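You operate a simulated robot arm through the tools that you are given. There is no shell and no other tool.

The job below is to be done with a simulated robot arm. You get a single attempt, and the scene is never put back.

TASK
Boil the milk, turn the flame low, shut the knob and rest the pan on the wooden stand.
Fine: use the big burner; nothing boils over; the small burner stays unlit.

Only the result counts: the job must be done as asked and must still hold three seconds after the hand-in. Knocking over, shifting, dropping, spilling or breaking anything else fails it.

THE ROBOT
A 7-joint arm with a two-finger parallel gripper, fixed in place. Base frame: the origin is on the floor under the middle of its stand, x ahead of it, y to its left, z up; the work surface is at about z = 0.8. Readings come in m, rad, newtons and seconds.
With the tool pointing down near the work surface it reaches from about 0.38 to 0.9 m from the base axis. Its first joint turns from -2.007 to 2.007 rad. Payload 3.91 kg.
The TCP is the grasp point between the finger pads, 0.03 m short of the fingertips. In the tool frame z runs along the fingers and y along their closing line. The gripper opens to 0.11 m. The fingers are 0.02 m wide and 0.01 m thick; the gripper's body (0.048 by 0.112 m) begins 0.055 m behind the TCP.
Orientation is that of the tool frame in the base frame, as [roll, pitch, yaw] about the fixed x, y, z axes, in that order (R = Rz(yaw) Ry(pitch) Rx(roll)). With the fingers straight down and closing along the base's y, the tool's x points along the base's -x, its y along +y and its z along -z.

THE INTERFACE
- The arm moves only by the tool play_rows. Its argument "increments" is a list of rows, each a list of 7 numbers: the turn, a rotation vector about the tool's x, y, z in rad, then the shift along the tool's x, y, z in mm, then the opening, from 0 (shut) to 1 (fully open). In form: [[wx, wy, wz, dx, dy, dz, gripper], ...]. A call has 1 to 20 rows; each row is the pose to reach, as a shift and turn from the pose commanded when the call began, along the tool's axes at that moment. Rows are played at 5 a second. More than 0.05 m and 0.15 rad between two rows, or a gripper value outside its range, and nothing of the call is played. Where a pose cannot be reached the arm comes as near as it can. A force on the tool above 90 N (or 10 N above the force at the start of the call, whichever is more), or a blocked arm, ends the call early, and 0.2 s more pass. The fingers move at their own pace (about 0.153 m/s each) and stop on an object; they squeeze with about 29 N. The grip force told is the motor's: it shows also when the fingers shut on nothing. Time passes only in rows, and 0.2 s behind the last, so rows that repeat a pose let the fingers close. The reply holds the time, the measured pose of the TCP, the force on the tool along the base axes, the opening and the grip force, in the units named above and with some noise, with the torque about the TCP (base axes, N m) and any sound that the robot's microphone picked up, and new pictures: "views" is both (left out), scene, wrist or none.
- Cameras (640 x 400 px; columns grow to the right, rows downward): "scene" is fixed at [0.0516, 0.5005, 1.5432]; the picture's right is [-0.47, -0.88, 0.00], its down [-0.56, 0.30, -0.77] and it looks along [0.68, -0.36, -0.64] (base axes); focal length 309 px, centre (320, 200). "wrist" rides on the gripper at [0.072, 0.017, -0.103] in the tool frame; the picture's right is [-0.23, 0.97, 0.00], its down [-0.76, -0.18, -0.62] and it looks along [-0.61, -0.14, 0.78] (tool axes); focal length 222 px, centre (320, 200). There is no depth. A picture from a camera that has moved, and an enlarged one, comes with that camera's place and axes in the base frame and with its lens.
- move_column(by): slides the trunk up (or, below 0, down) by that many m; the arm rides with it, the base frame stays. It gives what a move gives, with no picture.
- inspect(camera, box): a new picture of the part [left, top, right, bottom] of that camera's present view, enlarged. No time passes.
- finish_job(): hands the job in; it is judged then, once.

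Nothing tells you positions but the pictures and the camera data. Unless the task says otherwise, let go and move clear before handing in.

The tools are called as name(argument=value, ...) on one line, values as JSON. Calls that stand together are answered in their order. play_rows: Moves the arm, as the interface text tells. Its arguments: {"type":"object","properties":{"increments":{"type":"array"},"views":{"type":"string","enum":["both","scene","wrist","none"]}},"required":["increments"]} The other tools are called the same way: move_column (by) moves the trunk up or down; inspect (camera, box) takes an enlarged picture of a part of a camera's view; finish_job () hands the job in.

At the start:

```text
time_s: 0.0
ee_pos: [0.5188, 0.192, 1.297]
orientation: [3.141, 0.001, 3.141]
contact_force: [0.4, 0.0, -0.2]
ft_torque: [0.0, 0.0, -0.04]
grip_width: 0.1098
grip_force: 0.0
trunk travel left (down, up): [-0.85, 0.14]
```

scene: 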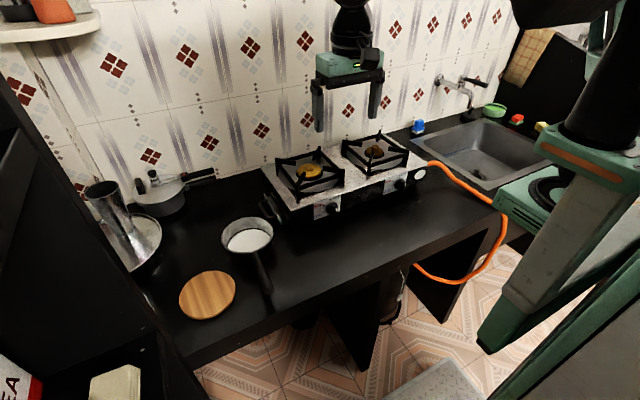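
wrist: 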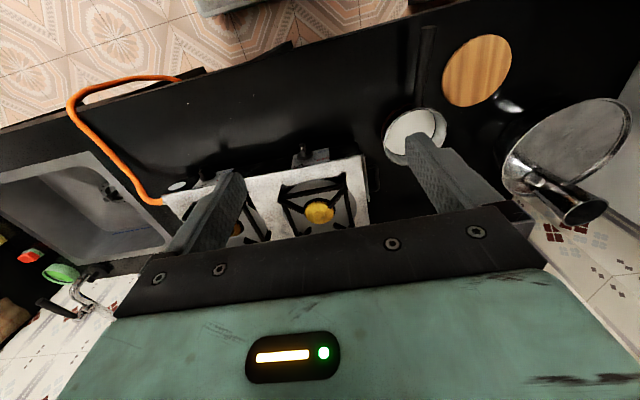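

I see a two-burner stove, a small pan of milk with a handle pointing toward the robot, and a round wooden stand to the left. First I'll look closer at the stove knobs, the pan and the stand.

inspect(camera="scene", box=[250, 120, 450, 245])

inspect(camera="scene", box=[160, 190, 320, 340])

inspect(camera="wrist", box=[150, 80, 390, 250])

inspect(camera="wrist", box=[360, 20, 540, 170])

```text
3.20 times, centred on (350, 182) of scene
camera zoom: at [0.0516, 0.5005, 1.5432], right [-0.47, -0.88, 0.0], down [-0.56, 0.3, -0.77], along [0.68, -0.36, -0.64], focal length 988 px, centre (224, 256)
```

zoom: 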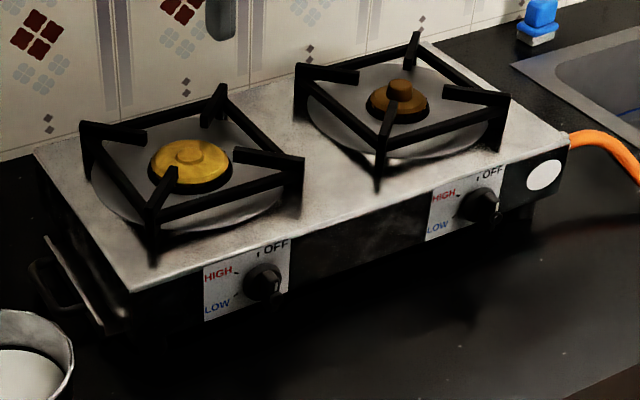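

```text
2.67 times, centred on (240, 265) of scene
camera zoom: at [0.0516, 0.5005, 1.5432], right [-0.47, -0.88, 0.0], down [-0.56, 0.3, -0.77], along [0.68, -0.36, -0.64], focal length 823 px, centre (533, 27)
```

zoom: 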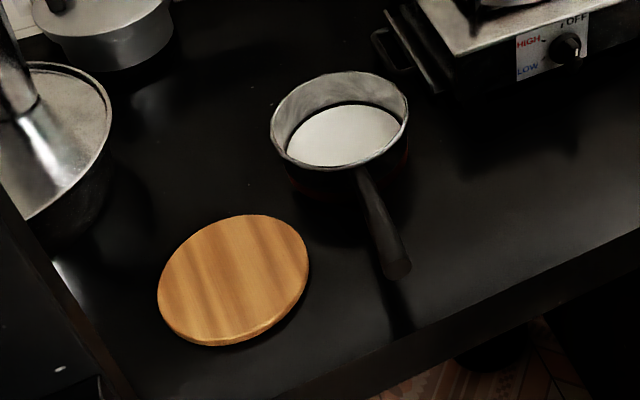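

```text
2.35 times, centred on (270, 165) of wrist
camera zoom: at [0.4455, 0.2086, 1.4013], right [0.23, 0.97, 0.0], down [0.76, -0.18, 0.62], along [0.61, -0.14, -0.78], focal length 523 px, centre (438, 282)
```

zoom: 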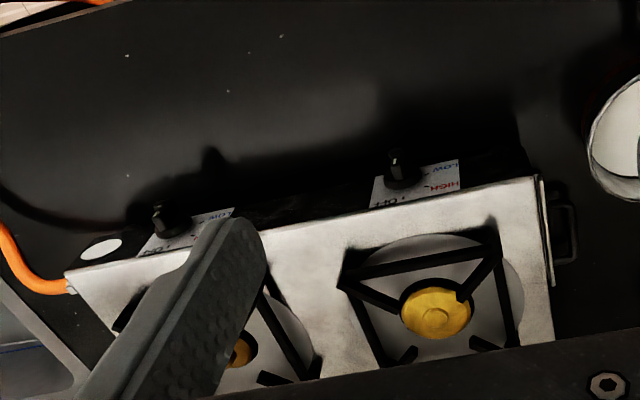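

```text
2.67 times, centred on (450, 95) of wrist
camera zoom: at [0.4455, 0.2086, 1.4013], right [0.23, 0.97, 0.0], down [0.76, -0.18, 0.62], along [0.61, -0.14, -0.78], focal length 592 px, centre (-27, 480)
```

zoom: 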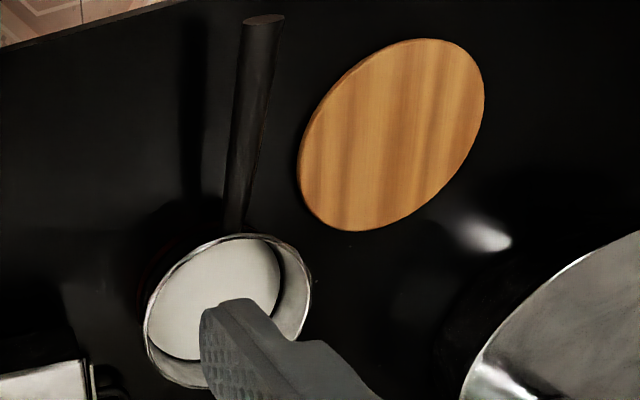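

The big burner (brass cap) looks to be at about (0.87, 0.11, 0.915), the pan rim centre at about (0.717, 0.391, 0.874), with its handle end near (0.50, 0.405, 0.883). The stand is at about (0.614, 0.543, 0.817). Next I'll tilt the wrist camera to see the knob panel from the front.

play_rows(increments=[[0, -0.12, 0, 8, -18, 40, 1], [0, -0.24, 0, 16, -36, 80, 1], [0, -0.36, 0, 24, -54, 120, 1], [0, -0.48, 0, 32, -72, 160, 1], [0, -0.6, 0, 40, -90, 200, 1], [0, -0.6, 0, 40, -90, 200, 1]], views="both")

```text
time_s: 1.4
ee_pos: [0.4892, 0.1164, 1.0971]
orientation: [-3.14, 0.602, 3.14]
contact_force: [-0.1, -0.1, -0.3]
ft_torque: [-0.01, -0.01, 0.0]
grip_width: 0.1101
grip_force: 0.1
out of reach, approached as far as the arm can: row 5, 6
trunk travel left (down, up): [-0.85, 0.14]
camera wrist: at [0.3713, 0.1322, 1.1415], right [0.19, 0.97, 0.13], down [0.28, -0.18, 0.94], along [0.94, -0.14, -0.3], focal length 222 px, centre (320, 200)
```

scene: 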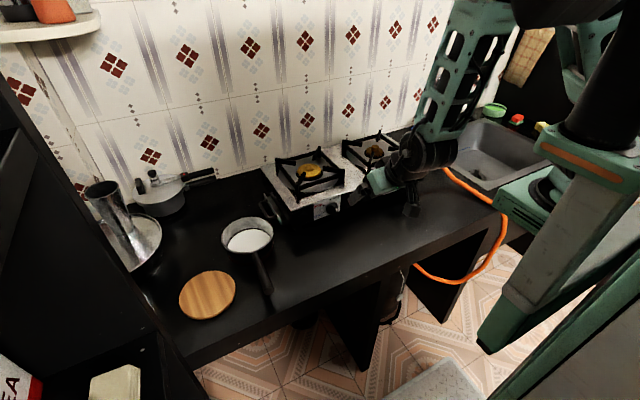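
wrist: 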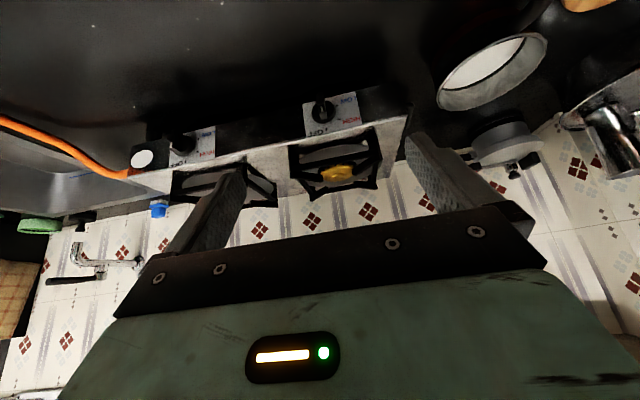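

The tilted view shows both knob panels. I'll zoom in on them to fix the geometry.

inspect(camera="wrist", box=[280, 70, 420, 200])

inspect(camera="wrist", box=[130, 90, 290, 220])

inspect(camera="scene", box=[290, 180, 360, 230])

```text
3.08 times, centred on (350, 135) of wrist
camera zoom: at [0.3713, 0.1322, 1.1415], right [0.19, 0.97, 0.13], down [0.28, -0.18, 0.94], along [0.94, -0.14, -0.3], focal length 684 px, centre (228, 400)
```

zoom: 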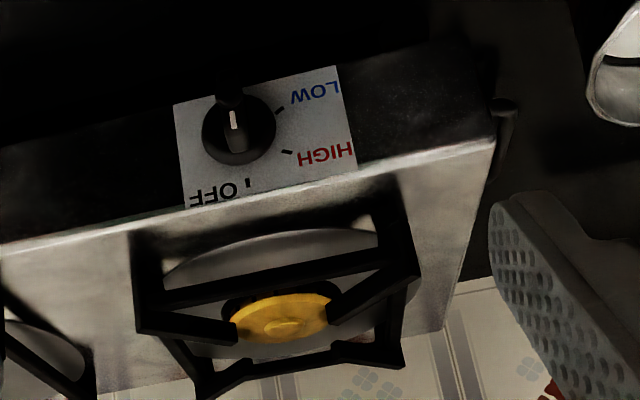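

```text
3.08 times, centred on (210, 155) of wrist
camera zoom: at [0.3713, 0.1322, 1.1415], right [0.19, 0.97, 0.13], down [0.28, -0.18, 0.94], along [0.94, -0.14, -0.3], focal length 684 px, centre (658, 338)
```

zoom: 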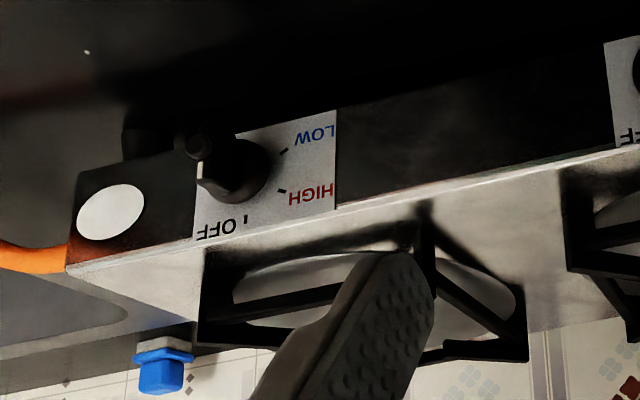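

```text
8.00 times, centred on (325, 205) of scene
camera zoom: at [0.0516, 0.5005, 1.5432], right [-0.47, -0.88, 0.0], down [-0.56, 0.3, -0.77], along [0.68, -0.36, -0.64], focal length 2469 px, centre (280, 160)
```

zoom: 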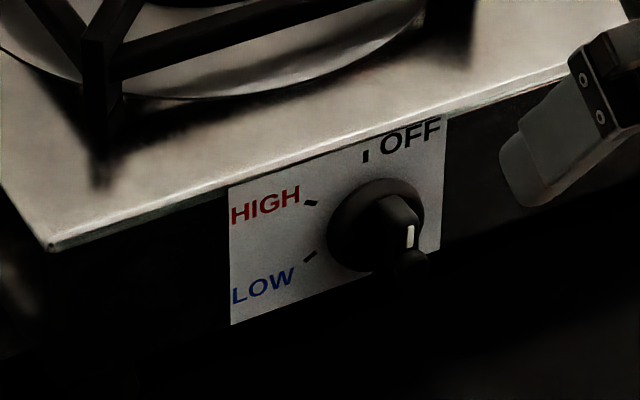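

The knob centre comes out at about (0.707, 0.110, 0.875), with the pointer bar vertical at OFF. The grate top is at about z = 0.957. I'll compare the two burner sizes and look at the arm's shape and the pan handle before moving.

inspect(camera="scene", box=[270, 130, 350, 200])

inspect(camera="scene", box=[330, 110, 420, 180])

inspect(camera="scene", box=[340, 60, 500, 220])

inspect(camera="scene", box=[210, 200, 300, 310])

```text
5.71 times, centred on (310, 165) of scene
camera zoom: at [0.0516, 0.5005, 1.5432], right [-0.47, -0.88, 0.0], down [-0.56, 0.3, -0.77], along [0.68, -0.36, -0.64], focal length 1763 px, centre (377, 400)
```

zoom: 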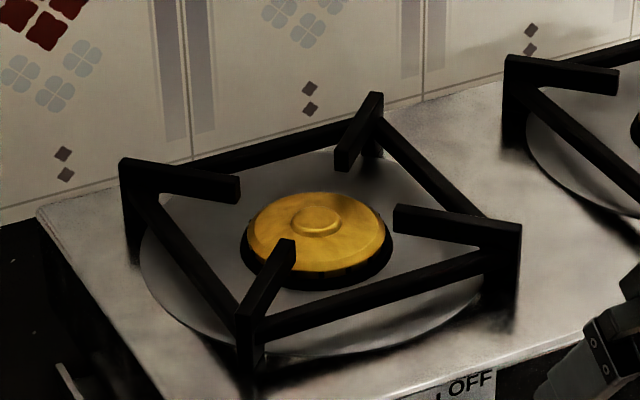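

```text
5.71 times, centred on (375, 145) of scene
camera zoom: at [0.0516, 0.5005, 1.5432], right [-0.47, -0.88, 0.0], down [-0.56, 0.3, -0.77], along [0.68, -0.36, -0.64], focal length 1763 px, centre (6, 514)
```

zoom: 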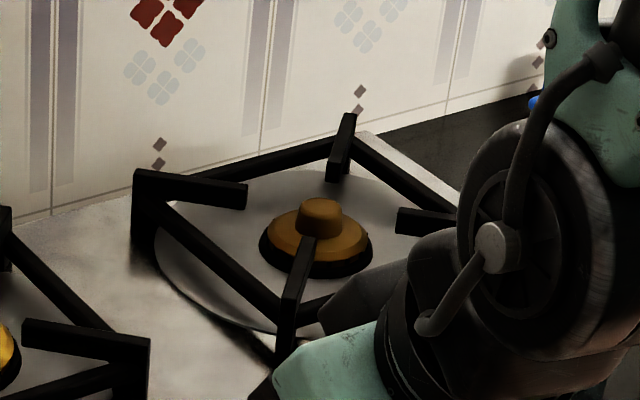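

```text
2.50 times, centred on (420, 140) of scene
camera zoom: at [0.0516, 0.5005, 1.5432], right [-0.47, -0.88, 0.0], down [-0.56, 0.3, -0.77], along [0.68, -0.36, -0.64], focal length 771 px, centre (70, 350)
```

zoom: 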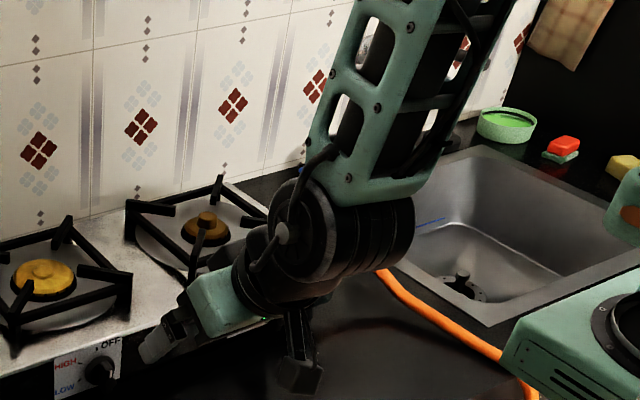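

```text
3.64 times, centred on (255, 255) of scene
camera zoom: at [0.0516, 0.5005, 1.5432], right [-0.47, -0.88, 0.0], down [-0.56, 0.3, -0.77], along [0.68, -0.36, -0.64], focal length 1122 px, centre (556, 0)
```

zoom: 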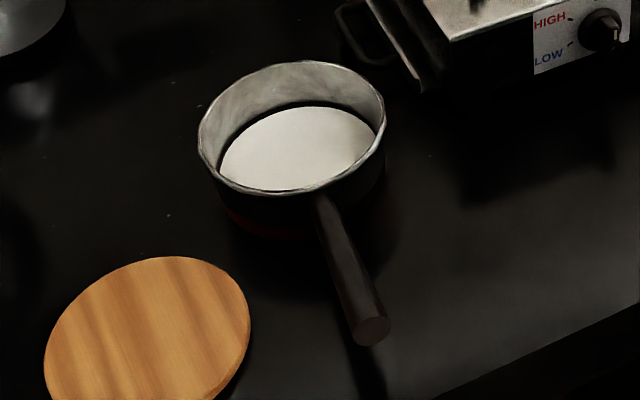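

The left burner clearly has the bigger cap, so that is the one to use. Now I'll straighten the tool and move toward the pan handle.

play_rows(increments=[[0, 0.12, 0, -14, 30, -3, 1], [0, 0.24, 0, -28, 60, -6, 1], [0, 0.36, 0, -42, 90, -9, 1], [0, 0.48, 0, -56, 120, -11, 1], [0, 0.6, 0, -70, 150, -13, 1], [0, 0.6, 0, -70, 150, -13, 1]], views="none")

```text
time_s: 2.8
ee_pos: [0.5417, 0.2668, 1.1461]
orientation: [3.141, -0.001, 3.141]
contact_force: [-0.4, 0.0, -0.4]
ft_torque: [-0.01, -0.02, -0.01]
grip_width: 0.1099
grip_force: 0.0
trunk travel left (down, up): [-0.85, 0.14]
```

The tool is straight again. I'll hover above the handle, line the closing direction up across it, and take a close view.

play_rows(increments=[[0, 0, 0.013, -13, 26, 25, 1], [0, 0, 0.026, -25, 52, 50, 1], [0, 0, 0.038, -38, 78, 76, 1], [0, 0, 0.051, -50, 104, 101, 1], [0, 0, 0.064, -63, 130, 126, 1], [0, 0, 0.064, -63, 130, 126, 1]], views="both")

```text
time_s: 4.2
ee_pos: [0.6029, 0.3952, 1.0223]
orientation: [-3.141, 0.002, 3.077]
contact_force: [0.1, -0.4, 0.0]
ft_torque: [0.03, 0.04, -0.01]
grip_width: 0.1097
grip_force: 0.0
trunk travel left (down, up): [-0.85, 0.14]
camera wrist: at [0.5306, 0.4169, 1.1254], right [0.29, 0.96, 0.0], down [0.75, -0.23, 0.62], along [0.6, -0.18, -0.78], focal length 222 px, centre (320, 200)
```

scene: 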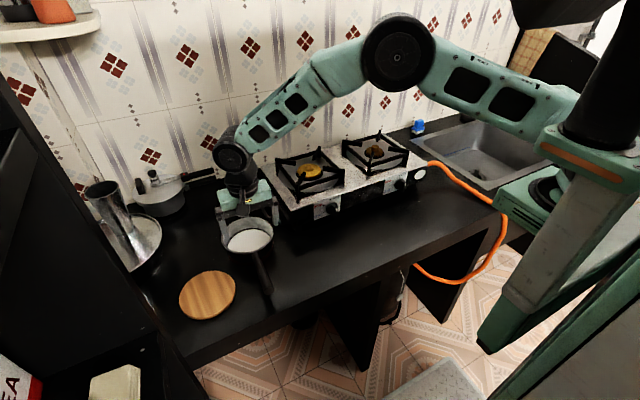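
wrist: 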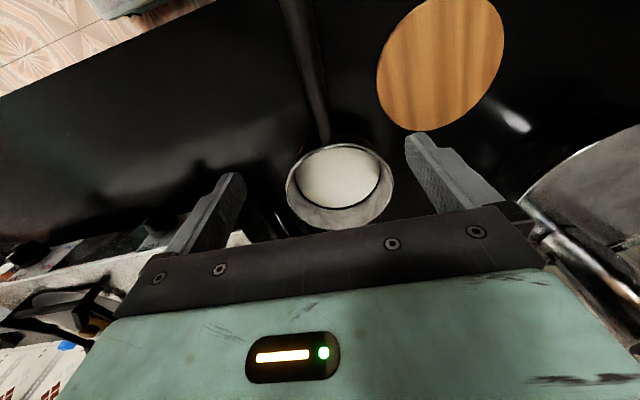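

The fingers straddle the pan handle from above. I'll zoom in to fix the handle line and height.

inspect(camera="wrist", box=[240, 0, 440, 240])

inspect(camera="scene", box=[205, 200, 295, 300])

```text
1.67 times, centred on (340, 120) of wrist
camera zoom: at [0.5306, 0.4169, 1.1254], right [0.29, 0.96, 0.0], down [0.75, -0.23, 0.62], along [0.6, -0.18, -0.78], focal length 370 px, centre (287, 333)
```

zoom: 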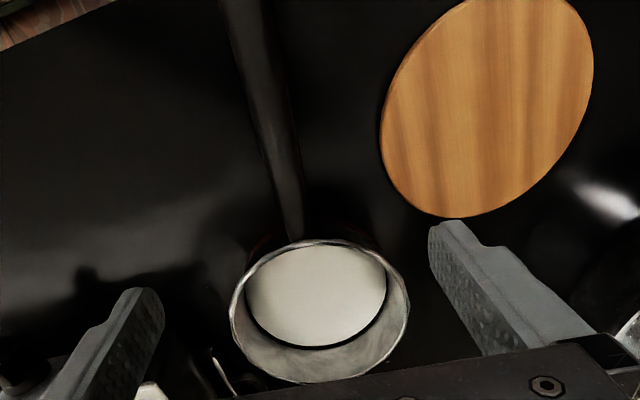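

```text
4.00 times, centred on (250, 250) of scene
camera zoom: at [0.0516, 0.5005, 1.5432], right [-0.47, -0.88, 0.0], down [-0.56, 0.3, -0.77], along [0.68, -0.36, -0.64], focal length 1234 px, centre (600, 0)
```

zoom: 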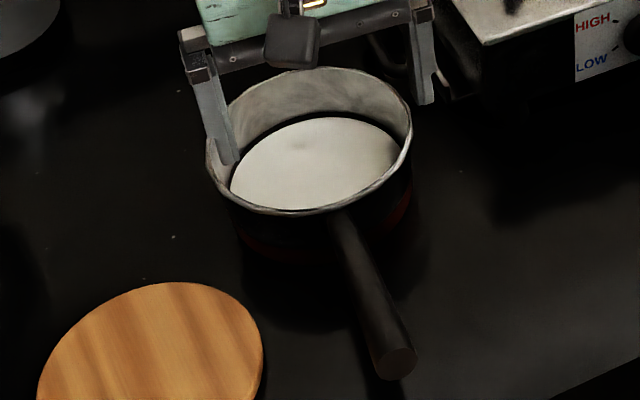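

The handle lies right under the TCP line, and the closing direction is square to it. I'll descend to handle height with the fingers partly open.

play_rows(increments=[[0, 0, 0, -2, 0, 40, 0.65], [0, 0, 0, -4, 0, 80, 0.65], [0, 0, 0, -7, 0, 120, 0.65], [0, 0, 0, -9, 0, 145, 0.65], [0, 0, 0, -9, 0, 160, 0.65], [0, 0, 0, -9, 0, 160, 0.65]], views="both")

```text
time_s: 5.6
ee_pos: [0.6136, 0.3984, 0.8615]
orientation: [-3.141, -0.001, 3.078]
contact_force: [0.8, 0.7, 0.0]
ft_torque: [0.0, 0.02, -0.01]
grip_width: 0.0715
grip_force: 0.1
trunk travel left (down, up): [-0.85, 0.14]
camera wrist: at [0.5406, 0.4187, 0.9649], right [0.29, 0.96, 0.0], down [0.75, -0.23, 0.62], along [0.6, -0.18, -0.78], focal length 222 px, centre (320, 200)
```

scene: 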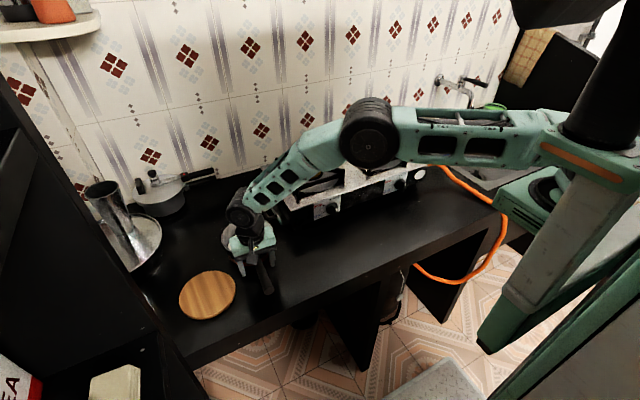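
wrist: 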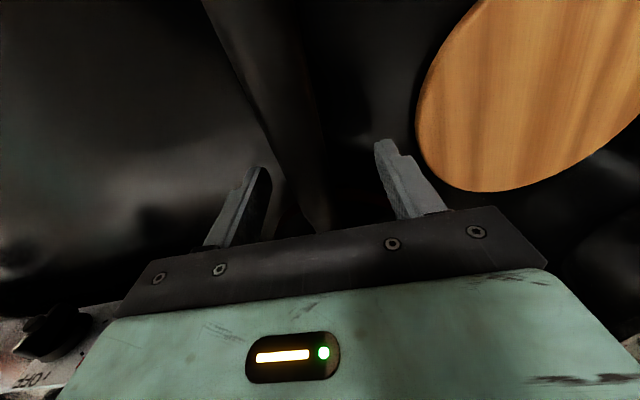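

The fingers are around the handle at the right height. I'll close on it.

play_rows(increments=[[0, 0, 0, 0, 0, 0, 0.3], [0, 0, 0, 0, 0, 0, 0], [0, 0, 0, 0, 0, 0, 0], [0, 0, 0, 0, 0, 0, 0]], views="both")

```text
time_s: 6.6
ee_pos: [0.6128, 0.3971, 0.8619]
orientation: [3.14, 0.0, 3.077]
contact_force: [-1.1, -2.2, 0.3]
ft_torque: [-0.01, 0.14, -0.16]
grip_width: 0.0238
grip_force: 29.1
trunk travel left (down, up): [-0.85, 0.14]
camera wrist: at [0.5405, 0.4184, 0.965], right [0.29, 0.96, 0.0], down [0.75, -0.23, 0.62], along [0.6, -0.18, -0.78], focal length 222 px, centre (320, 200)
```

scene: 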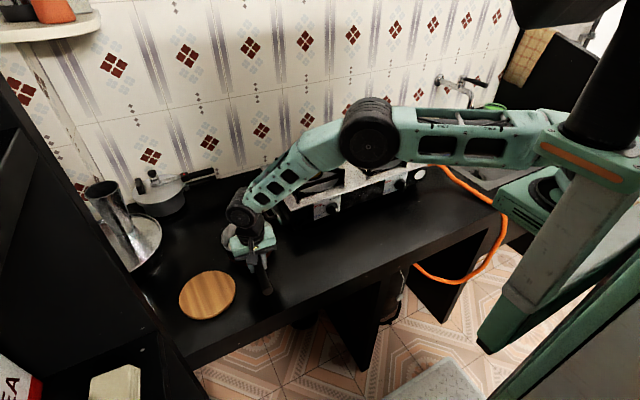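
wrist: 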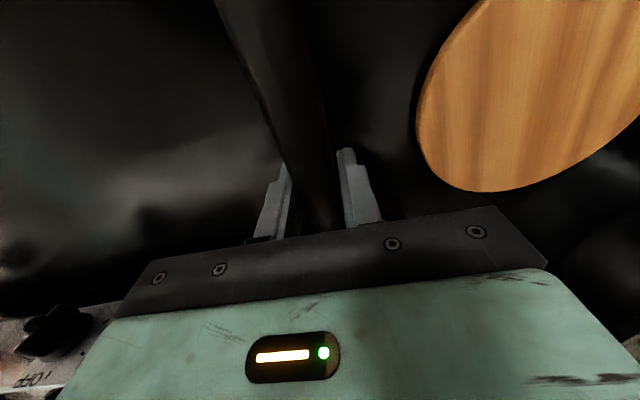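

I have the handle gripped (0.024 m wide). I'll lift a few millimetres and check the weight and whether the pan tilts.

play_rows(increments=[[0, 0, 0, 0, 0, -2, 0], [0, 0, 0, 0, 0, -4, 0], [0, 0, 0, 0, 0, -6, 0], [0, 0, 0, 0, 0, -8, 0], [0, 0, 0, 0, 0, -8, 0]], views="both")

```text
time_s: 7.8
ee_pos: [0.6112, 0.3981, 0.8703]
orientation: [-3.141, -0.001, 3.079]
contact_force: [-0.2, 1.0, -7.7]
ft_torque: [0.04, 0.55, -0.02]
grip_width: 0.0241
grip_force: 28.9
trunk travel left (down, up): [-0.85, 0.14]
camera wrist: at [0.5396, 0.418, 0.9729], right [0.29, 0.96, 0.0], down [0.75, -0.23, 0.62], along [0.6, -0.18, -0.78], focal length 222 px, centre (320, 200)
```

scene: 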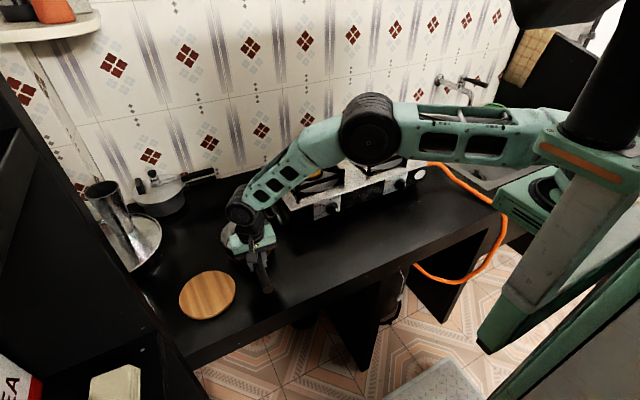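
wrist: 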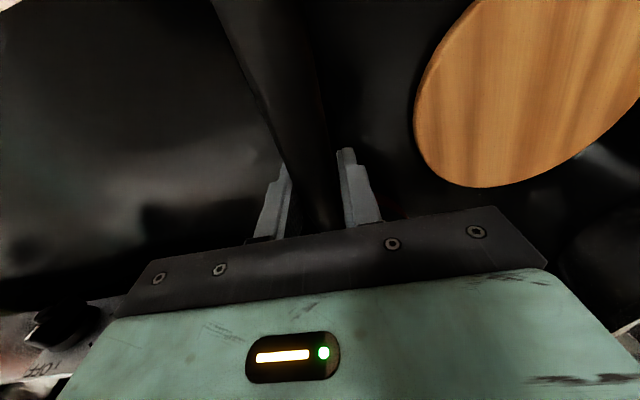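

About 0.8 kg hangs from the grip, and the torque is modest. I'll lift slowly to 0.05 m and check that the pan stays level.

play_rows(increments=[[0, 0, 0, 0, 0, -8, 0], [0, 0, 0, 0, 0, -18, 0], [0, 0, 0, 0, 0, -28, 0], [0, 0, 0, 0, 0, -36, 0], [0, 0, 0, 0, 0, -40, 0], [0, 0, 0, 0, 0, -40, 0]], views="both")

inspect(camera="scene", box=[200, 180, 310, 300])

```text
time_s: 9.2
ee_pos: [0.6108, 0.3966, 0.9101]
orientation: [-3.141, 0.0, 3.076]
contact_force: [-0.7, 0.2, -6.9]
ft_torque: [0.04, 0.59, -0.03]
grip_width: 0.024
grip_force: 28.7
trunk travel left (down, up): [-0.85, 0.14]
camera wrist: at [0.54, 0.4177, 1.0139], right [0.29, 0.96, 0.0], down [0.75, -0.23, 0.62], along [0.6, -0.18, -0.78], focal length 222 px, centre (320, 200)
```

scene: 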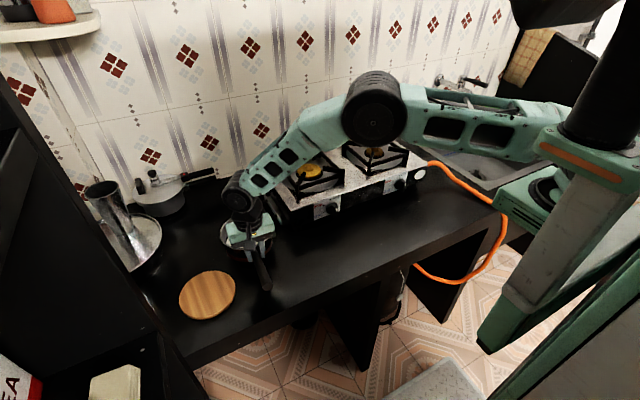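
wrist: 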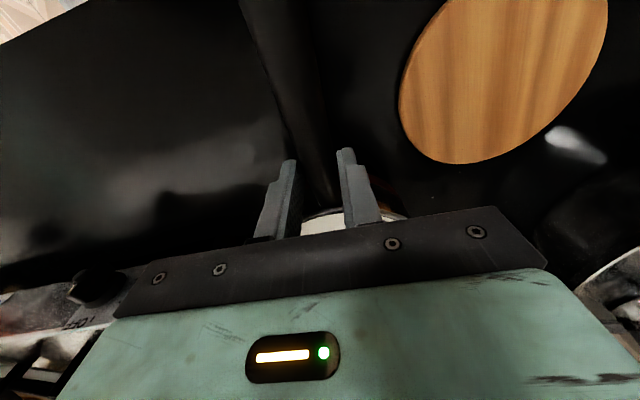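

```text
3.33 times, centred on (255, 240) of scene
camera zoom: at [0.0516, 0.5005, 1.5432], right [-0.47, -0.88, 0.0], down [-0.56, 0.3, -0.77], along [0.68, -0.36, -0.64], focal length 1029 px, centre (537, 67)
```

zoom: 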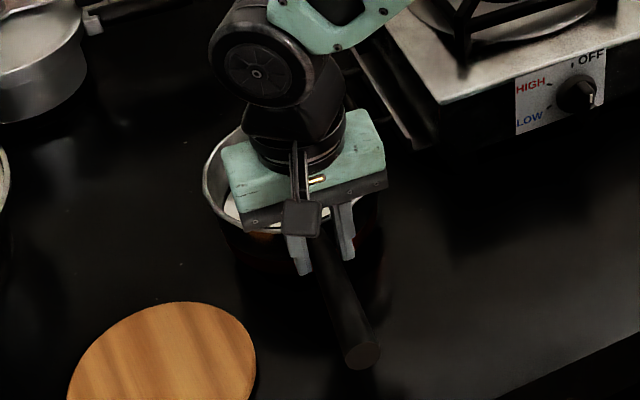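

The pan looks slightly lower in the grip than I expected, so it may have slipped or tilted. I'll look closely before moving on.

inspect(camera="scene", box=[215, 205, 285, 295])

inspect(camera="wrist", box=[220, 0, 440, 240])

```text
4.44 times, centred on (250, 250) of scene
camera zoom: at [0.0516, 0.5005, 1.5432], right [-0.47, -0.88, 0.0], down [-0.56, 0.3, -0.77], along [0.68, -0.36, -0.64], focal length 1372 px, centre (631, -22)
```

zoom: 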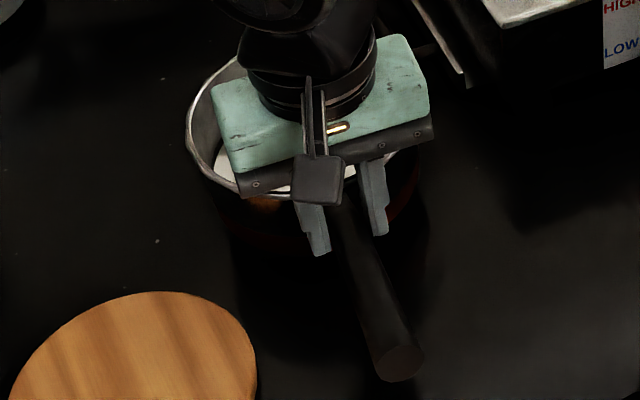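

```text
1.67 times, centred on (330, 120) of wrist
camera zoom: at [0.54, 0.4177, 1.0139], right [0.29, 0.96, 0.0], down [0.75, -0.23, 0.62], along [0.6, -0.18, -0.78], focal length 370 px, centre (303, 333)
```

zoom: 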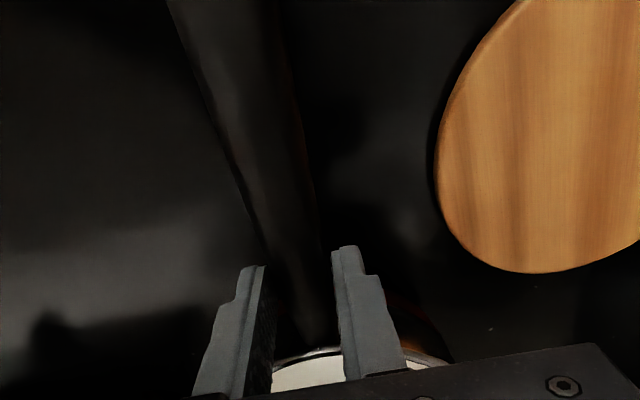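

The pan has slid about 2.5 cm down the pads, so the friction grip from above creeps. I'll set it straight back down on the counter before it slips out.

play_rows(increments=[[0, 0, 0, 0, 0, 12, 0], [0, 0, 0, 0, 0, 20, 0], [0, 0, 0, 0, 0, 25, 0], [0, 0, 0, 0, 0, 30, 0]], views="both")

inspect(camera="scene", box=[215, 205, 285, 295])

inspect(camera="wrist", box=[220, 0, 440, 240])

```text
time_s: 10.2
ee_pos: [0.6112, 0.3994, 0.8832]
orientation: [3.138, 0.001, 3.079]
contact_force: [-4.3, -0.5, 16.5]
ft_torque: [-0.04, -0.24, -0.11]
grip_width: 0.0242
grip_force: 29.4
trunk travel left (down, up): [-0.85, 0.14]
camera wrist: at [0.5392, 0.42, 0.9855], right [0.29, 0.96, 0.0], down [0.75, -0.23, 0.62], along [0.6, -0.18, -0.78], focal length 222 px, centre (320, 200)
```

scene: 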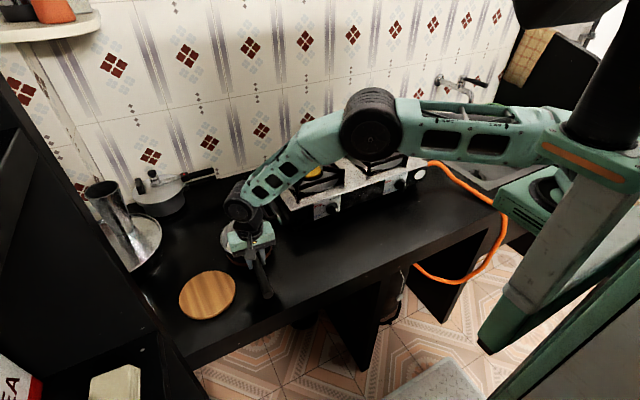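
wrist: 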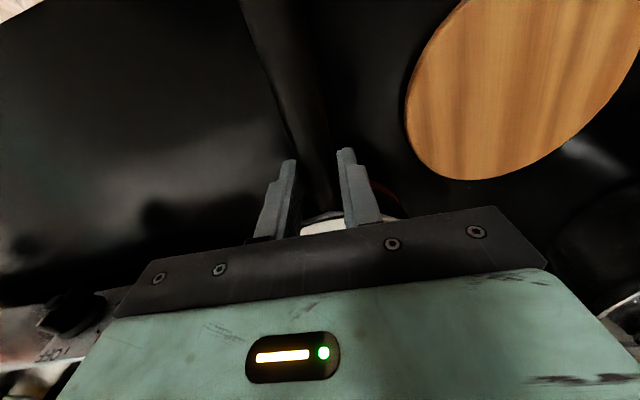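

```text
4.44 times, centred on (250, 250) of scene
camera zoom: at [0.0516, 0.5005, 1.5432], right [-0.47, -0.88, 0.0], down [-0.56, 0.3, -0.77], along [0.68, -0.36, -0.64], focal length 1372 px, centre (631, -22)
```

zoom: 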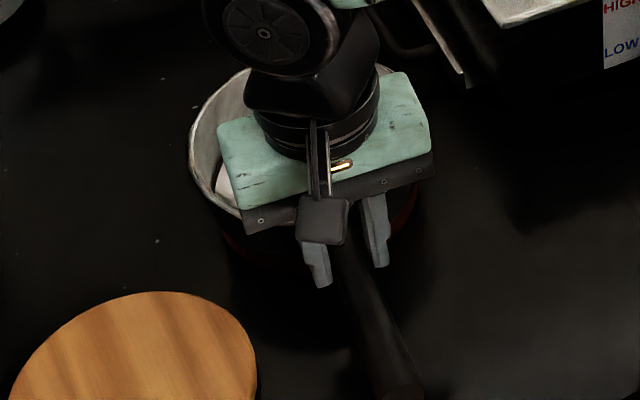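

```text
1.67 times, centred on (330, 120) of wrist
camera zoom: at [0.5392, 0.42, 0.9855], right [0.29, 0.96, 0.0], down [0.75, -0.23, 0.62], along [0.6, -0.18, -0.78], focal length 370 px, centre (303, 333)
```

zoom: 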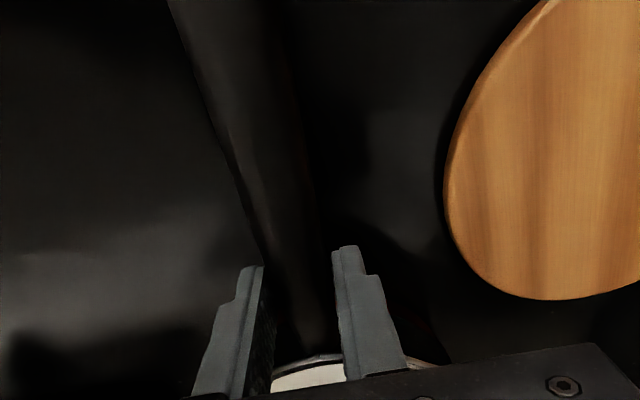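

The pan is safely back on the counter. I'll open, go deeper on the handle and closer to the pan, regrip, and then test for slipping with only a tiny lift.

play_rows(increments=[[0, 0, 0, 0, 0, 0, 0.3], [0, 0, 0, 0, 0, 0, 0.4], [0, 0, 0, -4, -1, 15, 0.4], [0, 0, 0, -8, -1, 38, 0.4], [0, 0, 0, -8, -1, 38, 0.4], [0, 0, 0, -8, -1, 38, 0], [0, 0, 0, -8, -1, 38, 0], [0, 0, 0, -8, -1, 38, 0]], views="both")

inspect(camera="wrist", box=[220, 0, 440, 240])

inspect(camera="scene", box=[215, 205, 285, 295])

```text
time_s: 12.0
ee_pos: [0.6201, 0.3965, 0.8423]
orientation: [-3.141, -0.001, 3.077]
contact_force: [0.0, 2.4, 2.1]
ft_torque: [-0.02, 0.13, 0.05]
grip_width: 0.0236
grip_force: 29.0
trunk travel left (down, up): [-0.85, 0.14]
camera wrist: at [0.5482, 0.4168, 0.9455], right [0.29, 0.96, 0.0], down [0.75, -0.23, 0.62], along [0.6, -0.18, -0.78], focal length 222 px, centre (320, 200)
```

scene: 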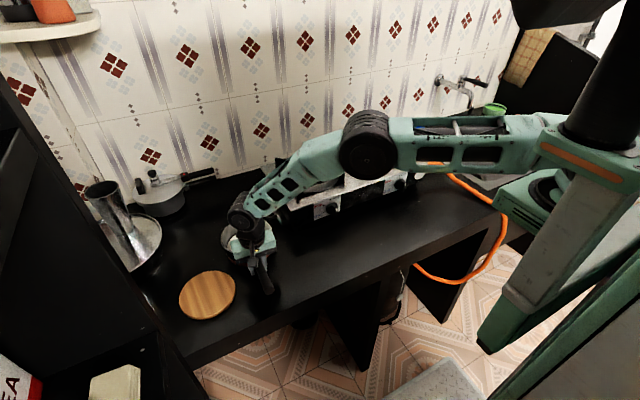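
wrist: 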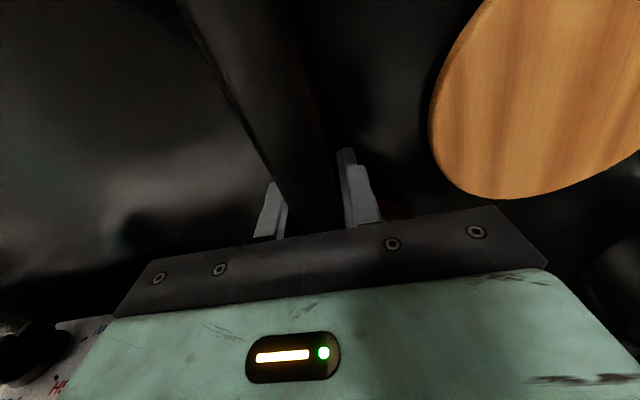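

```text
1.67 times, centred on (330, 120) of wrist
camera zoom: at [0.5482, 0.4168, 0.9455], right [0.29, 0.96, 0.0], down [0.75, -0.23, 0.62], along [0.6, -0.18, -0.78], focal length 370 px, centre (303, 333)
```

zoom: 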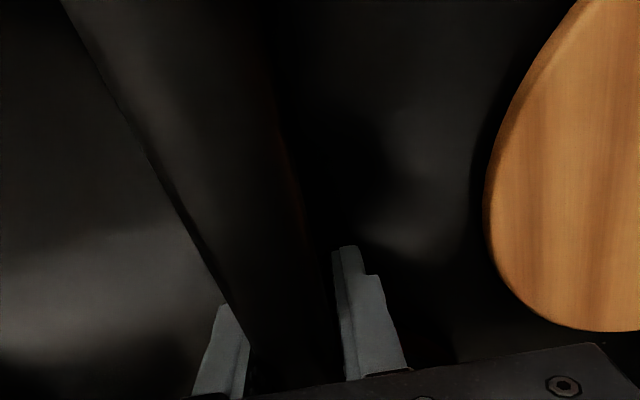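

```text
4.44 times, centred on (250, 250) of scene
camera zoom: at [0.0516, 0.5005, 1.5432], right [-0.47, -0.88, 0.0], down [-0.56, 0.3, -0.77], along [0.68, -0.36, -0.64], focal length 1372 px, centre (631, -22)
```

zoom: 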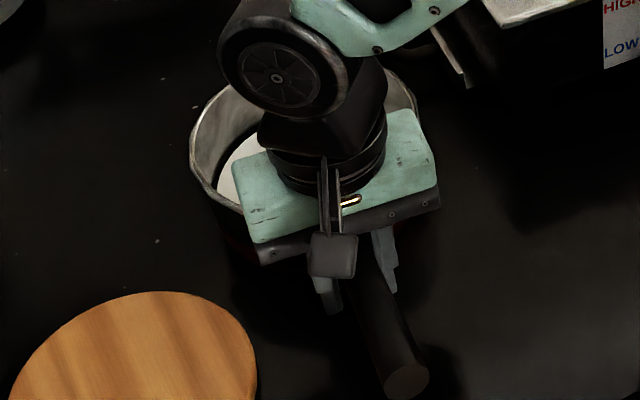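

The grip is now deep on the handle. I'll lift just a few millimetres and hold, watching for slip.

play_rows(increments=[[0, 0, 0, 0, 0, -3, 0], [0, 0, 0, 0, 0, -6, 0], [0, 0, 0, 0, 0, -8, 0], [0, 0, 0, 0, 0, -8, 0]], views="wrist")

inspect(camera="wrist", box=[220, 0, 440, 240])

inspect(camera="scene", box=[215, 205, 285, 295])

```text
time_s: 13.0
ee_pos: [0.6186, 0.3949, 0.8482]
orientation: [3.14, 0.0, 3.077]
contact_force: [-0.1, -0.2, -6.9]
ft_torque: [0.05, 0.55, 0.03]
grip_width: 0.0239
grip_force: 29.0
trunk travel left (down, up): [-0.85, 0.14]
camera wrist: at [0.5478, 0.4159, 0.9521], right [0.29, 0.96, 0.0], down [0.75, -0.23, 0.62], along [0.6, -0.18, -0.78], focal length 222 px, centre (320, 200)
```

wrist: 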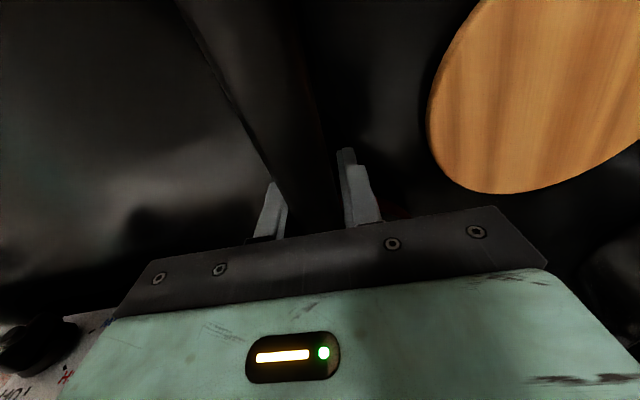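

```text
1.67 times, centred on (330, 120) of wrist
camera zoom: at [0.5478, 0.4159, 0.9521], right [0.29, 0.96, 0.0], down [0.75, -0.23, 0.62], along [0.6, -0.18, -0.78], focal length 370 px, centre (303, 333)
```

zoom: 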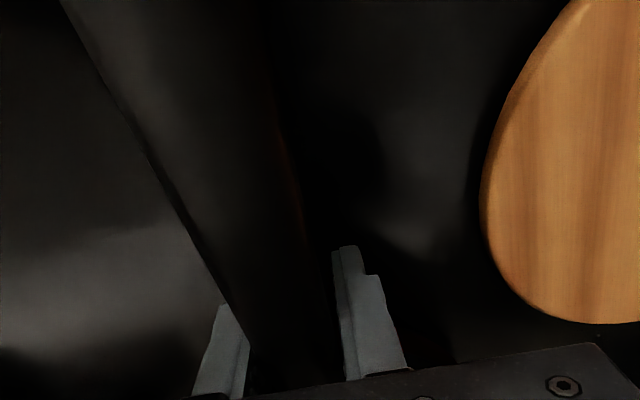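

```text
4.44 times, centred on (250, 250) of scene
camera zoom: at [0.0516, 0.5005, 1.5432], right [-0.47, -0.88, 0.0], down [-0.56, 0.3, -0.77], along [0.68, -0.36, -0.64], focal length 1372 px, centre (631, -22)
```

zoom: 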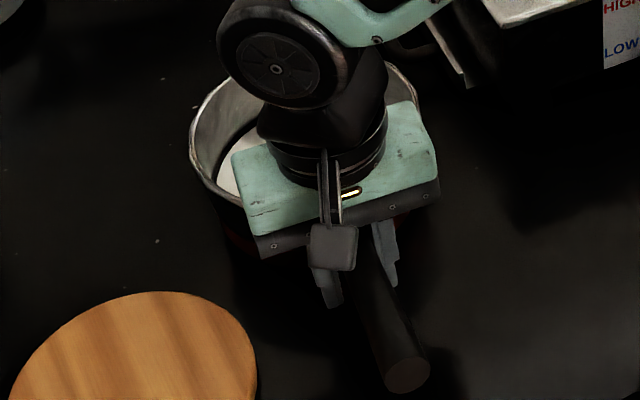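

There's no visible slip yet with the pan just off the counter. I'll hold for about two seconds to see if it creeps.

play_rows(increments=[[0, 0, 0, 0, 0, 0, 0], [0, 0, 0, 0, 0, 0, 0], [0, 0, 0, 0, 0, 0, 0], [0, 0, 0, 0, 0, 0, 0], [0, 0, 0, 0, 0, 0, 0], [0, 0, 0, 0, 0, 0, 0], [0, 0, 0, 0, 0, 0, 0], [0, 0, 0, 0, 0, 0, 0], [0, 0, 0, 0, 0, 0, 0], [0, 0, 0, 0, 0, 0, 0]], views="none")

inspect(camera="wrist", box=[220, 0, 440, 240])

inspect(camera="scene", box=[215, 205, 285, 295])

```text
time_s: 15.2
ee_pos: [0.6189, 0.395, 0.848]
orientation: [3.14, 0.001, 3.078]
contact_force: [-0.4, 0.2, -6.0]
ft_torque: [0.07, 0.51, 0.03]
grip_width: 0.024
grip_force: 29.0
trunk travel left (down, up): [-0.85, 0.14]
```

```text
1.67 times, centred on (330, 120) of wrist
camera zoom: at [0.5479, 0.416, 0.9522], right [0.29, 0.96, 0.0], down [0.75, -0.23, 0.62], along [0.6, -0.18, -0.78], focal length 370 px, centre (303, 333)
```

zoom: 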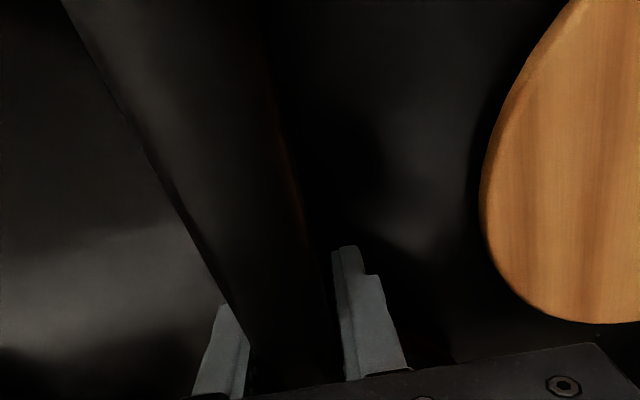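

```text
4.44 times, centred on (250, 250) of scene
camera zoom: at [0.0516, 0.5005, 1.5432], right [-0.47, -0.88, 0.0], down [-0.56, 0.3, -0.77], along [0.68, -0.36, -0.64], focal length 1372 px, centre (631, -22)
```

zoom: 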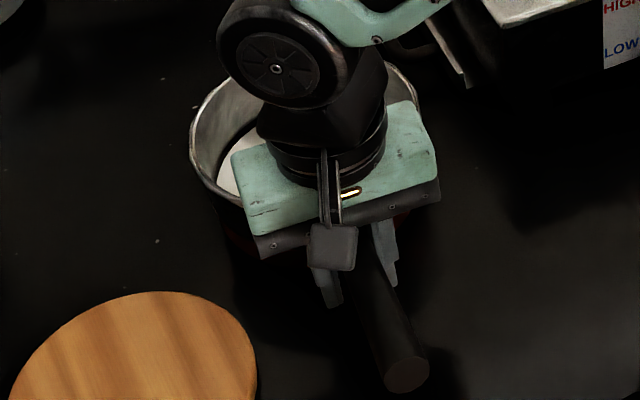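

No creep while held for 2 s. I'll raise slowly to about 2.5 cm and check again.

play_rows(increments=[[0, 0, 0, 0, 0, -3, 0], [0, 0, 0, 0, 0, -7, 0], [0, 0, 0, 0, 0, -11, 0], [0, 0, 0, 0, 0, -15, 0], [0, 0, 0, 0, 0, -18, 0], [0, 0, 0, 0, 0, -20, 0], [0, 0, 0, 0, 0, -20, 0]], views="none")

inspect(camera="wrist", box=[220, 0, 440, 240])

inspect(camera="scene", box=[215, 205, 285, 295])

```text
time_s: 16.8
ee_pos: [0.6194, 0.3958, 0.8684]
orientation: [-3.141, 0.0, 3.078]
contact_force: [0.2, -0.2, -6.0]
ft_torque: [0.04, 0.54, 0.02]
grip_width: 0.0242
grip_force: 29.3
trunk travel left (down, up): [-0.85, 0.14]
```

```text
1.67 times, centred on (330, 120) of wrist
camera zoom: at [0.5481, 0.416, 0.9725], right [0.29, 0.96, 0.0], down [0.75, -0.23, 0.62], along [0.6, -0.18, -0.78], focal length 370 px, centre (303, 333)
```

zoom: 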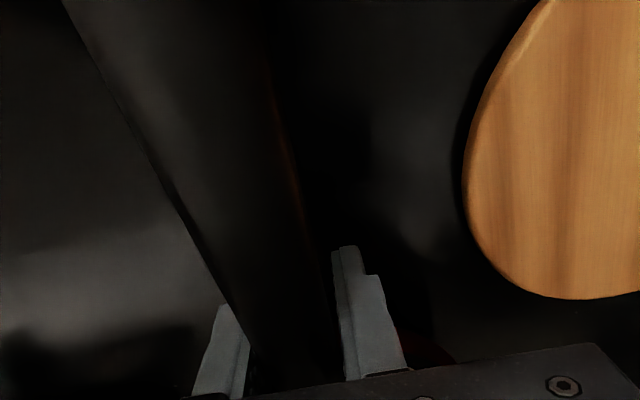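

```text
4.44 times, centred on (250, 250) of scene
camera zoom: at [0.0516, 0.5005, 1.5432], right [-0.47, -0.88, 0.0], down [-0.56, 0.3, -0.77], along [0.68, -0.36, -0.64], focal length 1372 px, centre (631, -22)
```

zoom: 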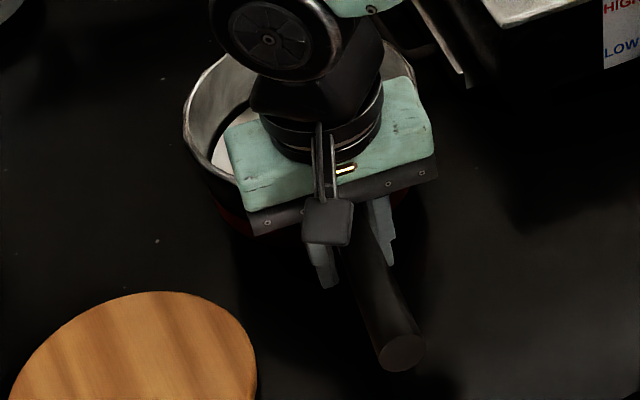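

The grip is rock-steady this time. I'll continue lifting, smoothly, toward a height that clears the grate.

play_rows(increments=[[0, 0, 0, 0, 0, -3, 0], [0, 0, 0, 0, 0, -9, 0], [0, 0, 0, 0, 0, -18, 0], [0, 0, 0, 0, 0, -28, 0], [0, 0, 0, 0, 0, -38, 0], [0, 0, 0, 0, 0, -47, 0], [0, 0, 0, 0, 0, -54, 0], [0, 0, 0, 0, 0, -58, 0], [0, 0, 0, 0, 0, -60, 0]], views="wrist")

inspect(camera="wrist", box=[220, 0, 440, 240])

inspect(camera="scene", box=[200, 150, 310, 290])

```text
time_s: 18.8
ee_pos: [0.6187, 0.3955, 0.9296]
orientation: [-3.142, -0.001, 3.076]
contact_force: [0.8, 0.2, -6.9]
ft_torque: [0.08, 0.55, 0.07]
grip_width: 0.024
grip_force: 28.5
trunk travel left (down, up): [-0.85, 0.14]
camera wrist: at [0.5481, 0.4162, 1.0333], right [0.29, 0.96, 0.0], down [0.75, -0.23, 0.62], along [0.6, -0.18, -0.78], focal length 222 px, centre (320, 200)
```

wrist: 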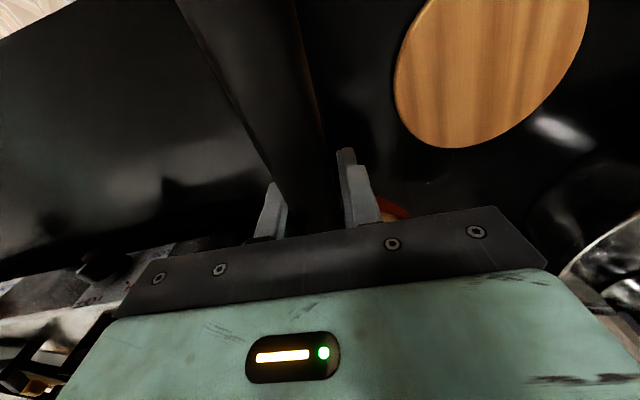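

```text
1.67 times, centred on (330, 120) of wrist
camera zoom: at [0.5481, 0.4162, 1.0333], right [0.29, 0.96, 0.0], down [0.75, -0.23, 0.62], along [0.6, -0.18, -0.78], focal length 370 px, centre (303, 333)
```

zoom: 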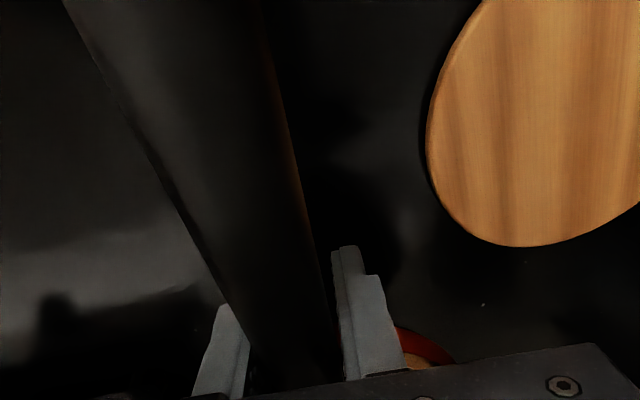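

```text
2.86 times, centred on (255, 220) of scene
camera zoom: at [0.0516, 0.5005, 1.5432], right [-0.47, -0.88, 0.0], down [-0.56, 0.3, -0.77], along [0.68, -0.36, -0.64], focal length 882 px, centre (506, 143)
```

zoom: 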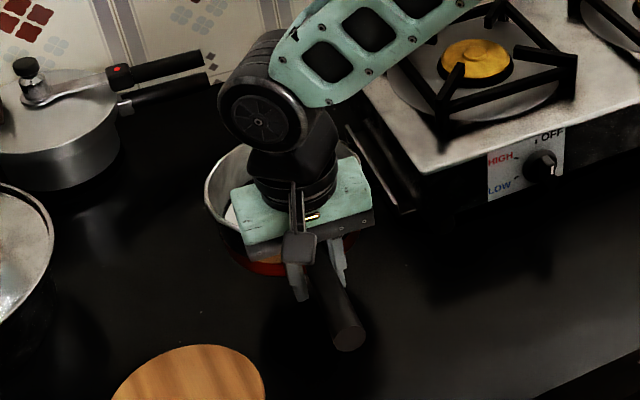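

It's stable, with no slip. I'll continue up to clear the stove grate.

play_rows(increments=[[0, 0, 0, 0, 0, -3, 0], [0, 0, 0, 0, 0, -10, 0], [0, 0, 0, 0, 0, -20, 0], [0, 0, 0, 0, 0, -32, 0], [0, 0, 0, 0, 0, -45, 0], [0, 0, 0, 0, 0, -58, 0], [0, 0, 0, 0, 0, -71, 0], [0, 0, 0, 0, 0, -84, 0], [0, 0, 0, 0, 0, -95, 0], [0, 0, 0, 0, 0, -103, 0], [0, 0, 0, 0, 0, -108, 0], [0, 0, 0, 0, 0, -110, 0]], views="both")

inspect(camera="wrist", box=[220, 0, 440, 240])

inspect(camera="scene", box=[200, 130, 340, 280])

```text
time_s: 21.4
ee_pos: [0.6196, 0.396, 1.0391]
orientation: [-3.141, 0.0, 3.078]
contact_force: [0.4, -0.3, -5.3]
ft_torque: [0.02, 0.53, 0.01]
grip_width: 0.0242
grip_force: 29.2
trunk travel left (down, up): [-0.85, 0.14]
camera wrist: at [0.5473, 0.4171, 1.1434], right [0.29, 0.96, 0.0], down [0.75, -0.23, 0.62], along [0.6, -0.18, -0.78], focal length 222 px, centre (320, 200)
```

scene: 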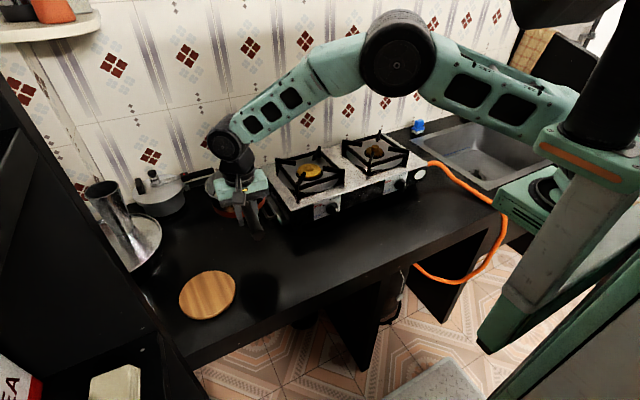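
wrist: 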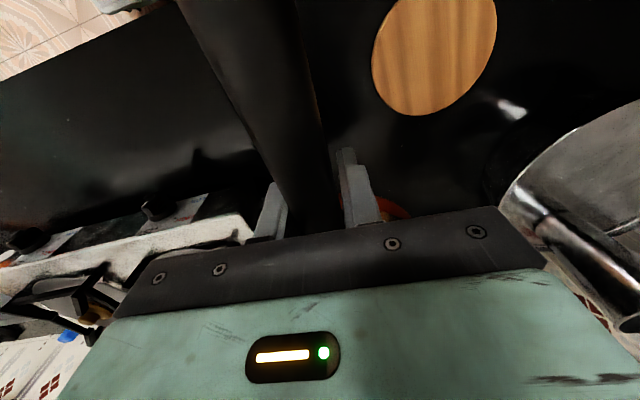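

```text
1.67 times, centred on (330, 120) of wrist
camera zoom: at [0.5473, 0.4171, 1.1434], right [0.29, 0.96, 0.0], down [0.75, -0.23, 0.62], along [0.6, -0.18, -0.78], focal length 370 px, centre (303, 333)
```

zoom: 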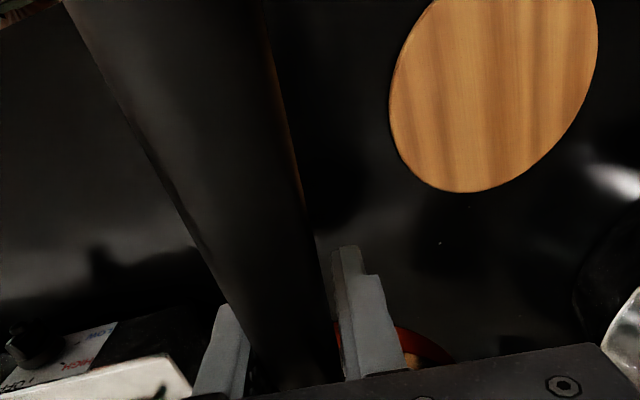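

```text
2.67 times, centred on (270, 205) of scene
camera zoom: at [0.0516, 0.5005, 1.5432], right [-0.47, -0.88, 0.0], down [-0.56, 0.3, -0.77], along [0.68, -0.36, -0.64], focal length 823 px, centre (453, 187)
```

zoom: 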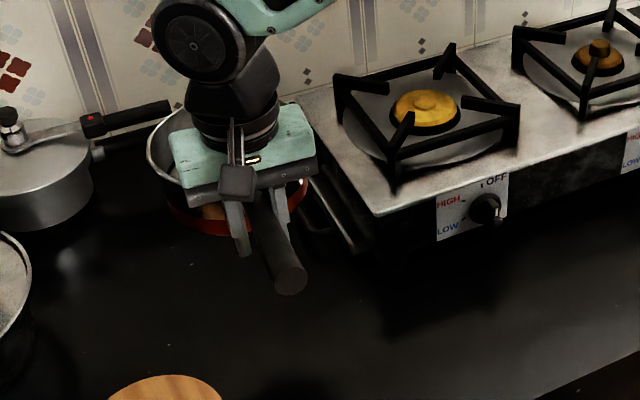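

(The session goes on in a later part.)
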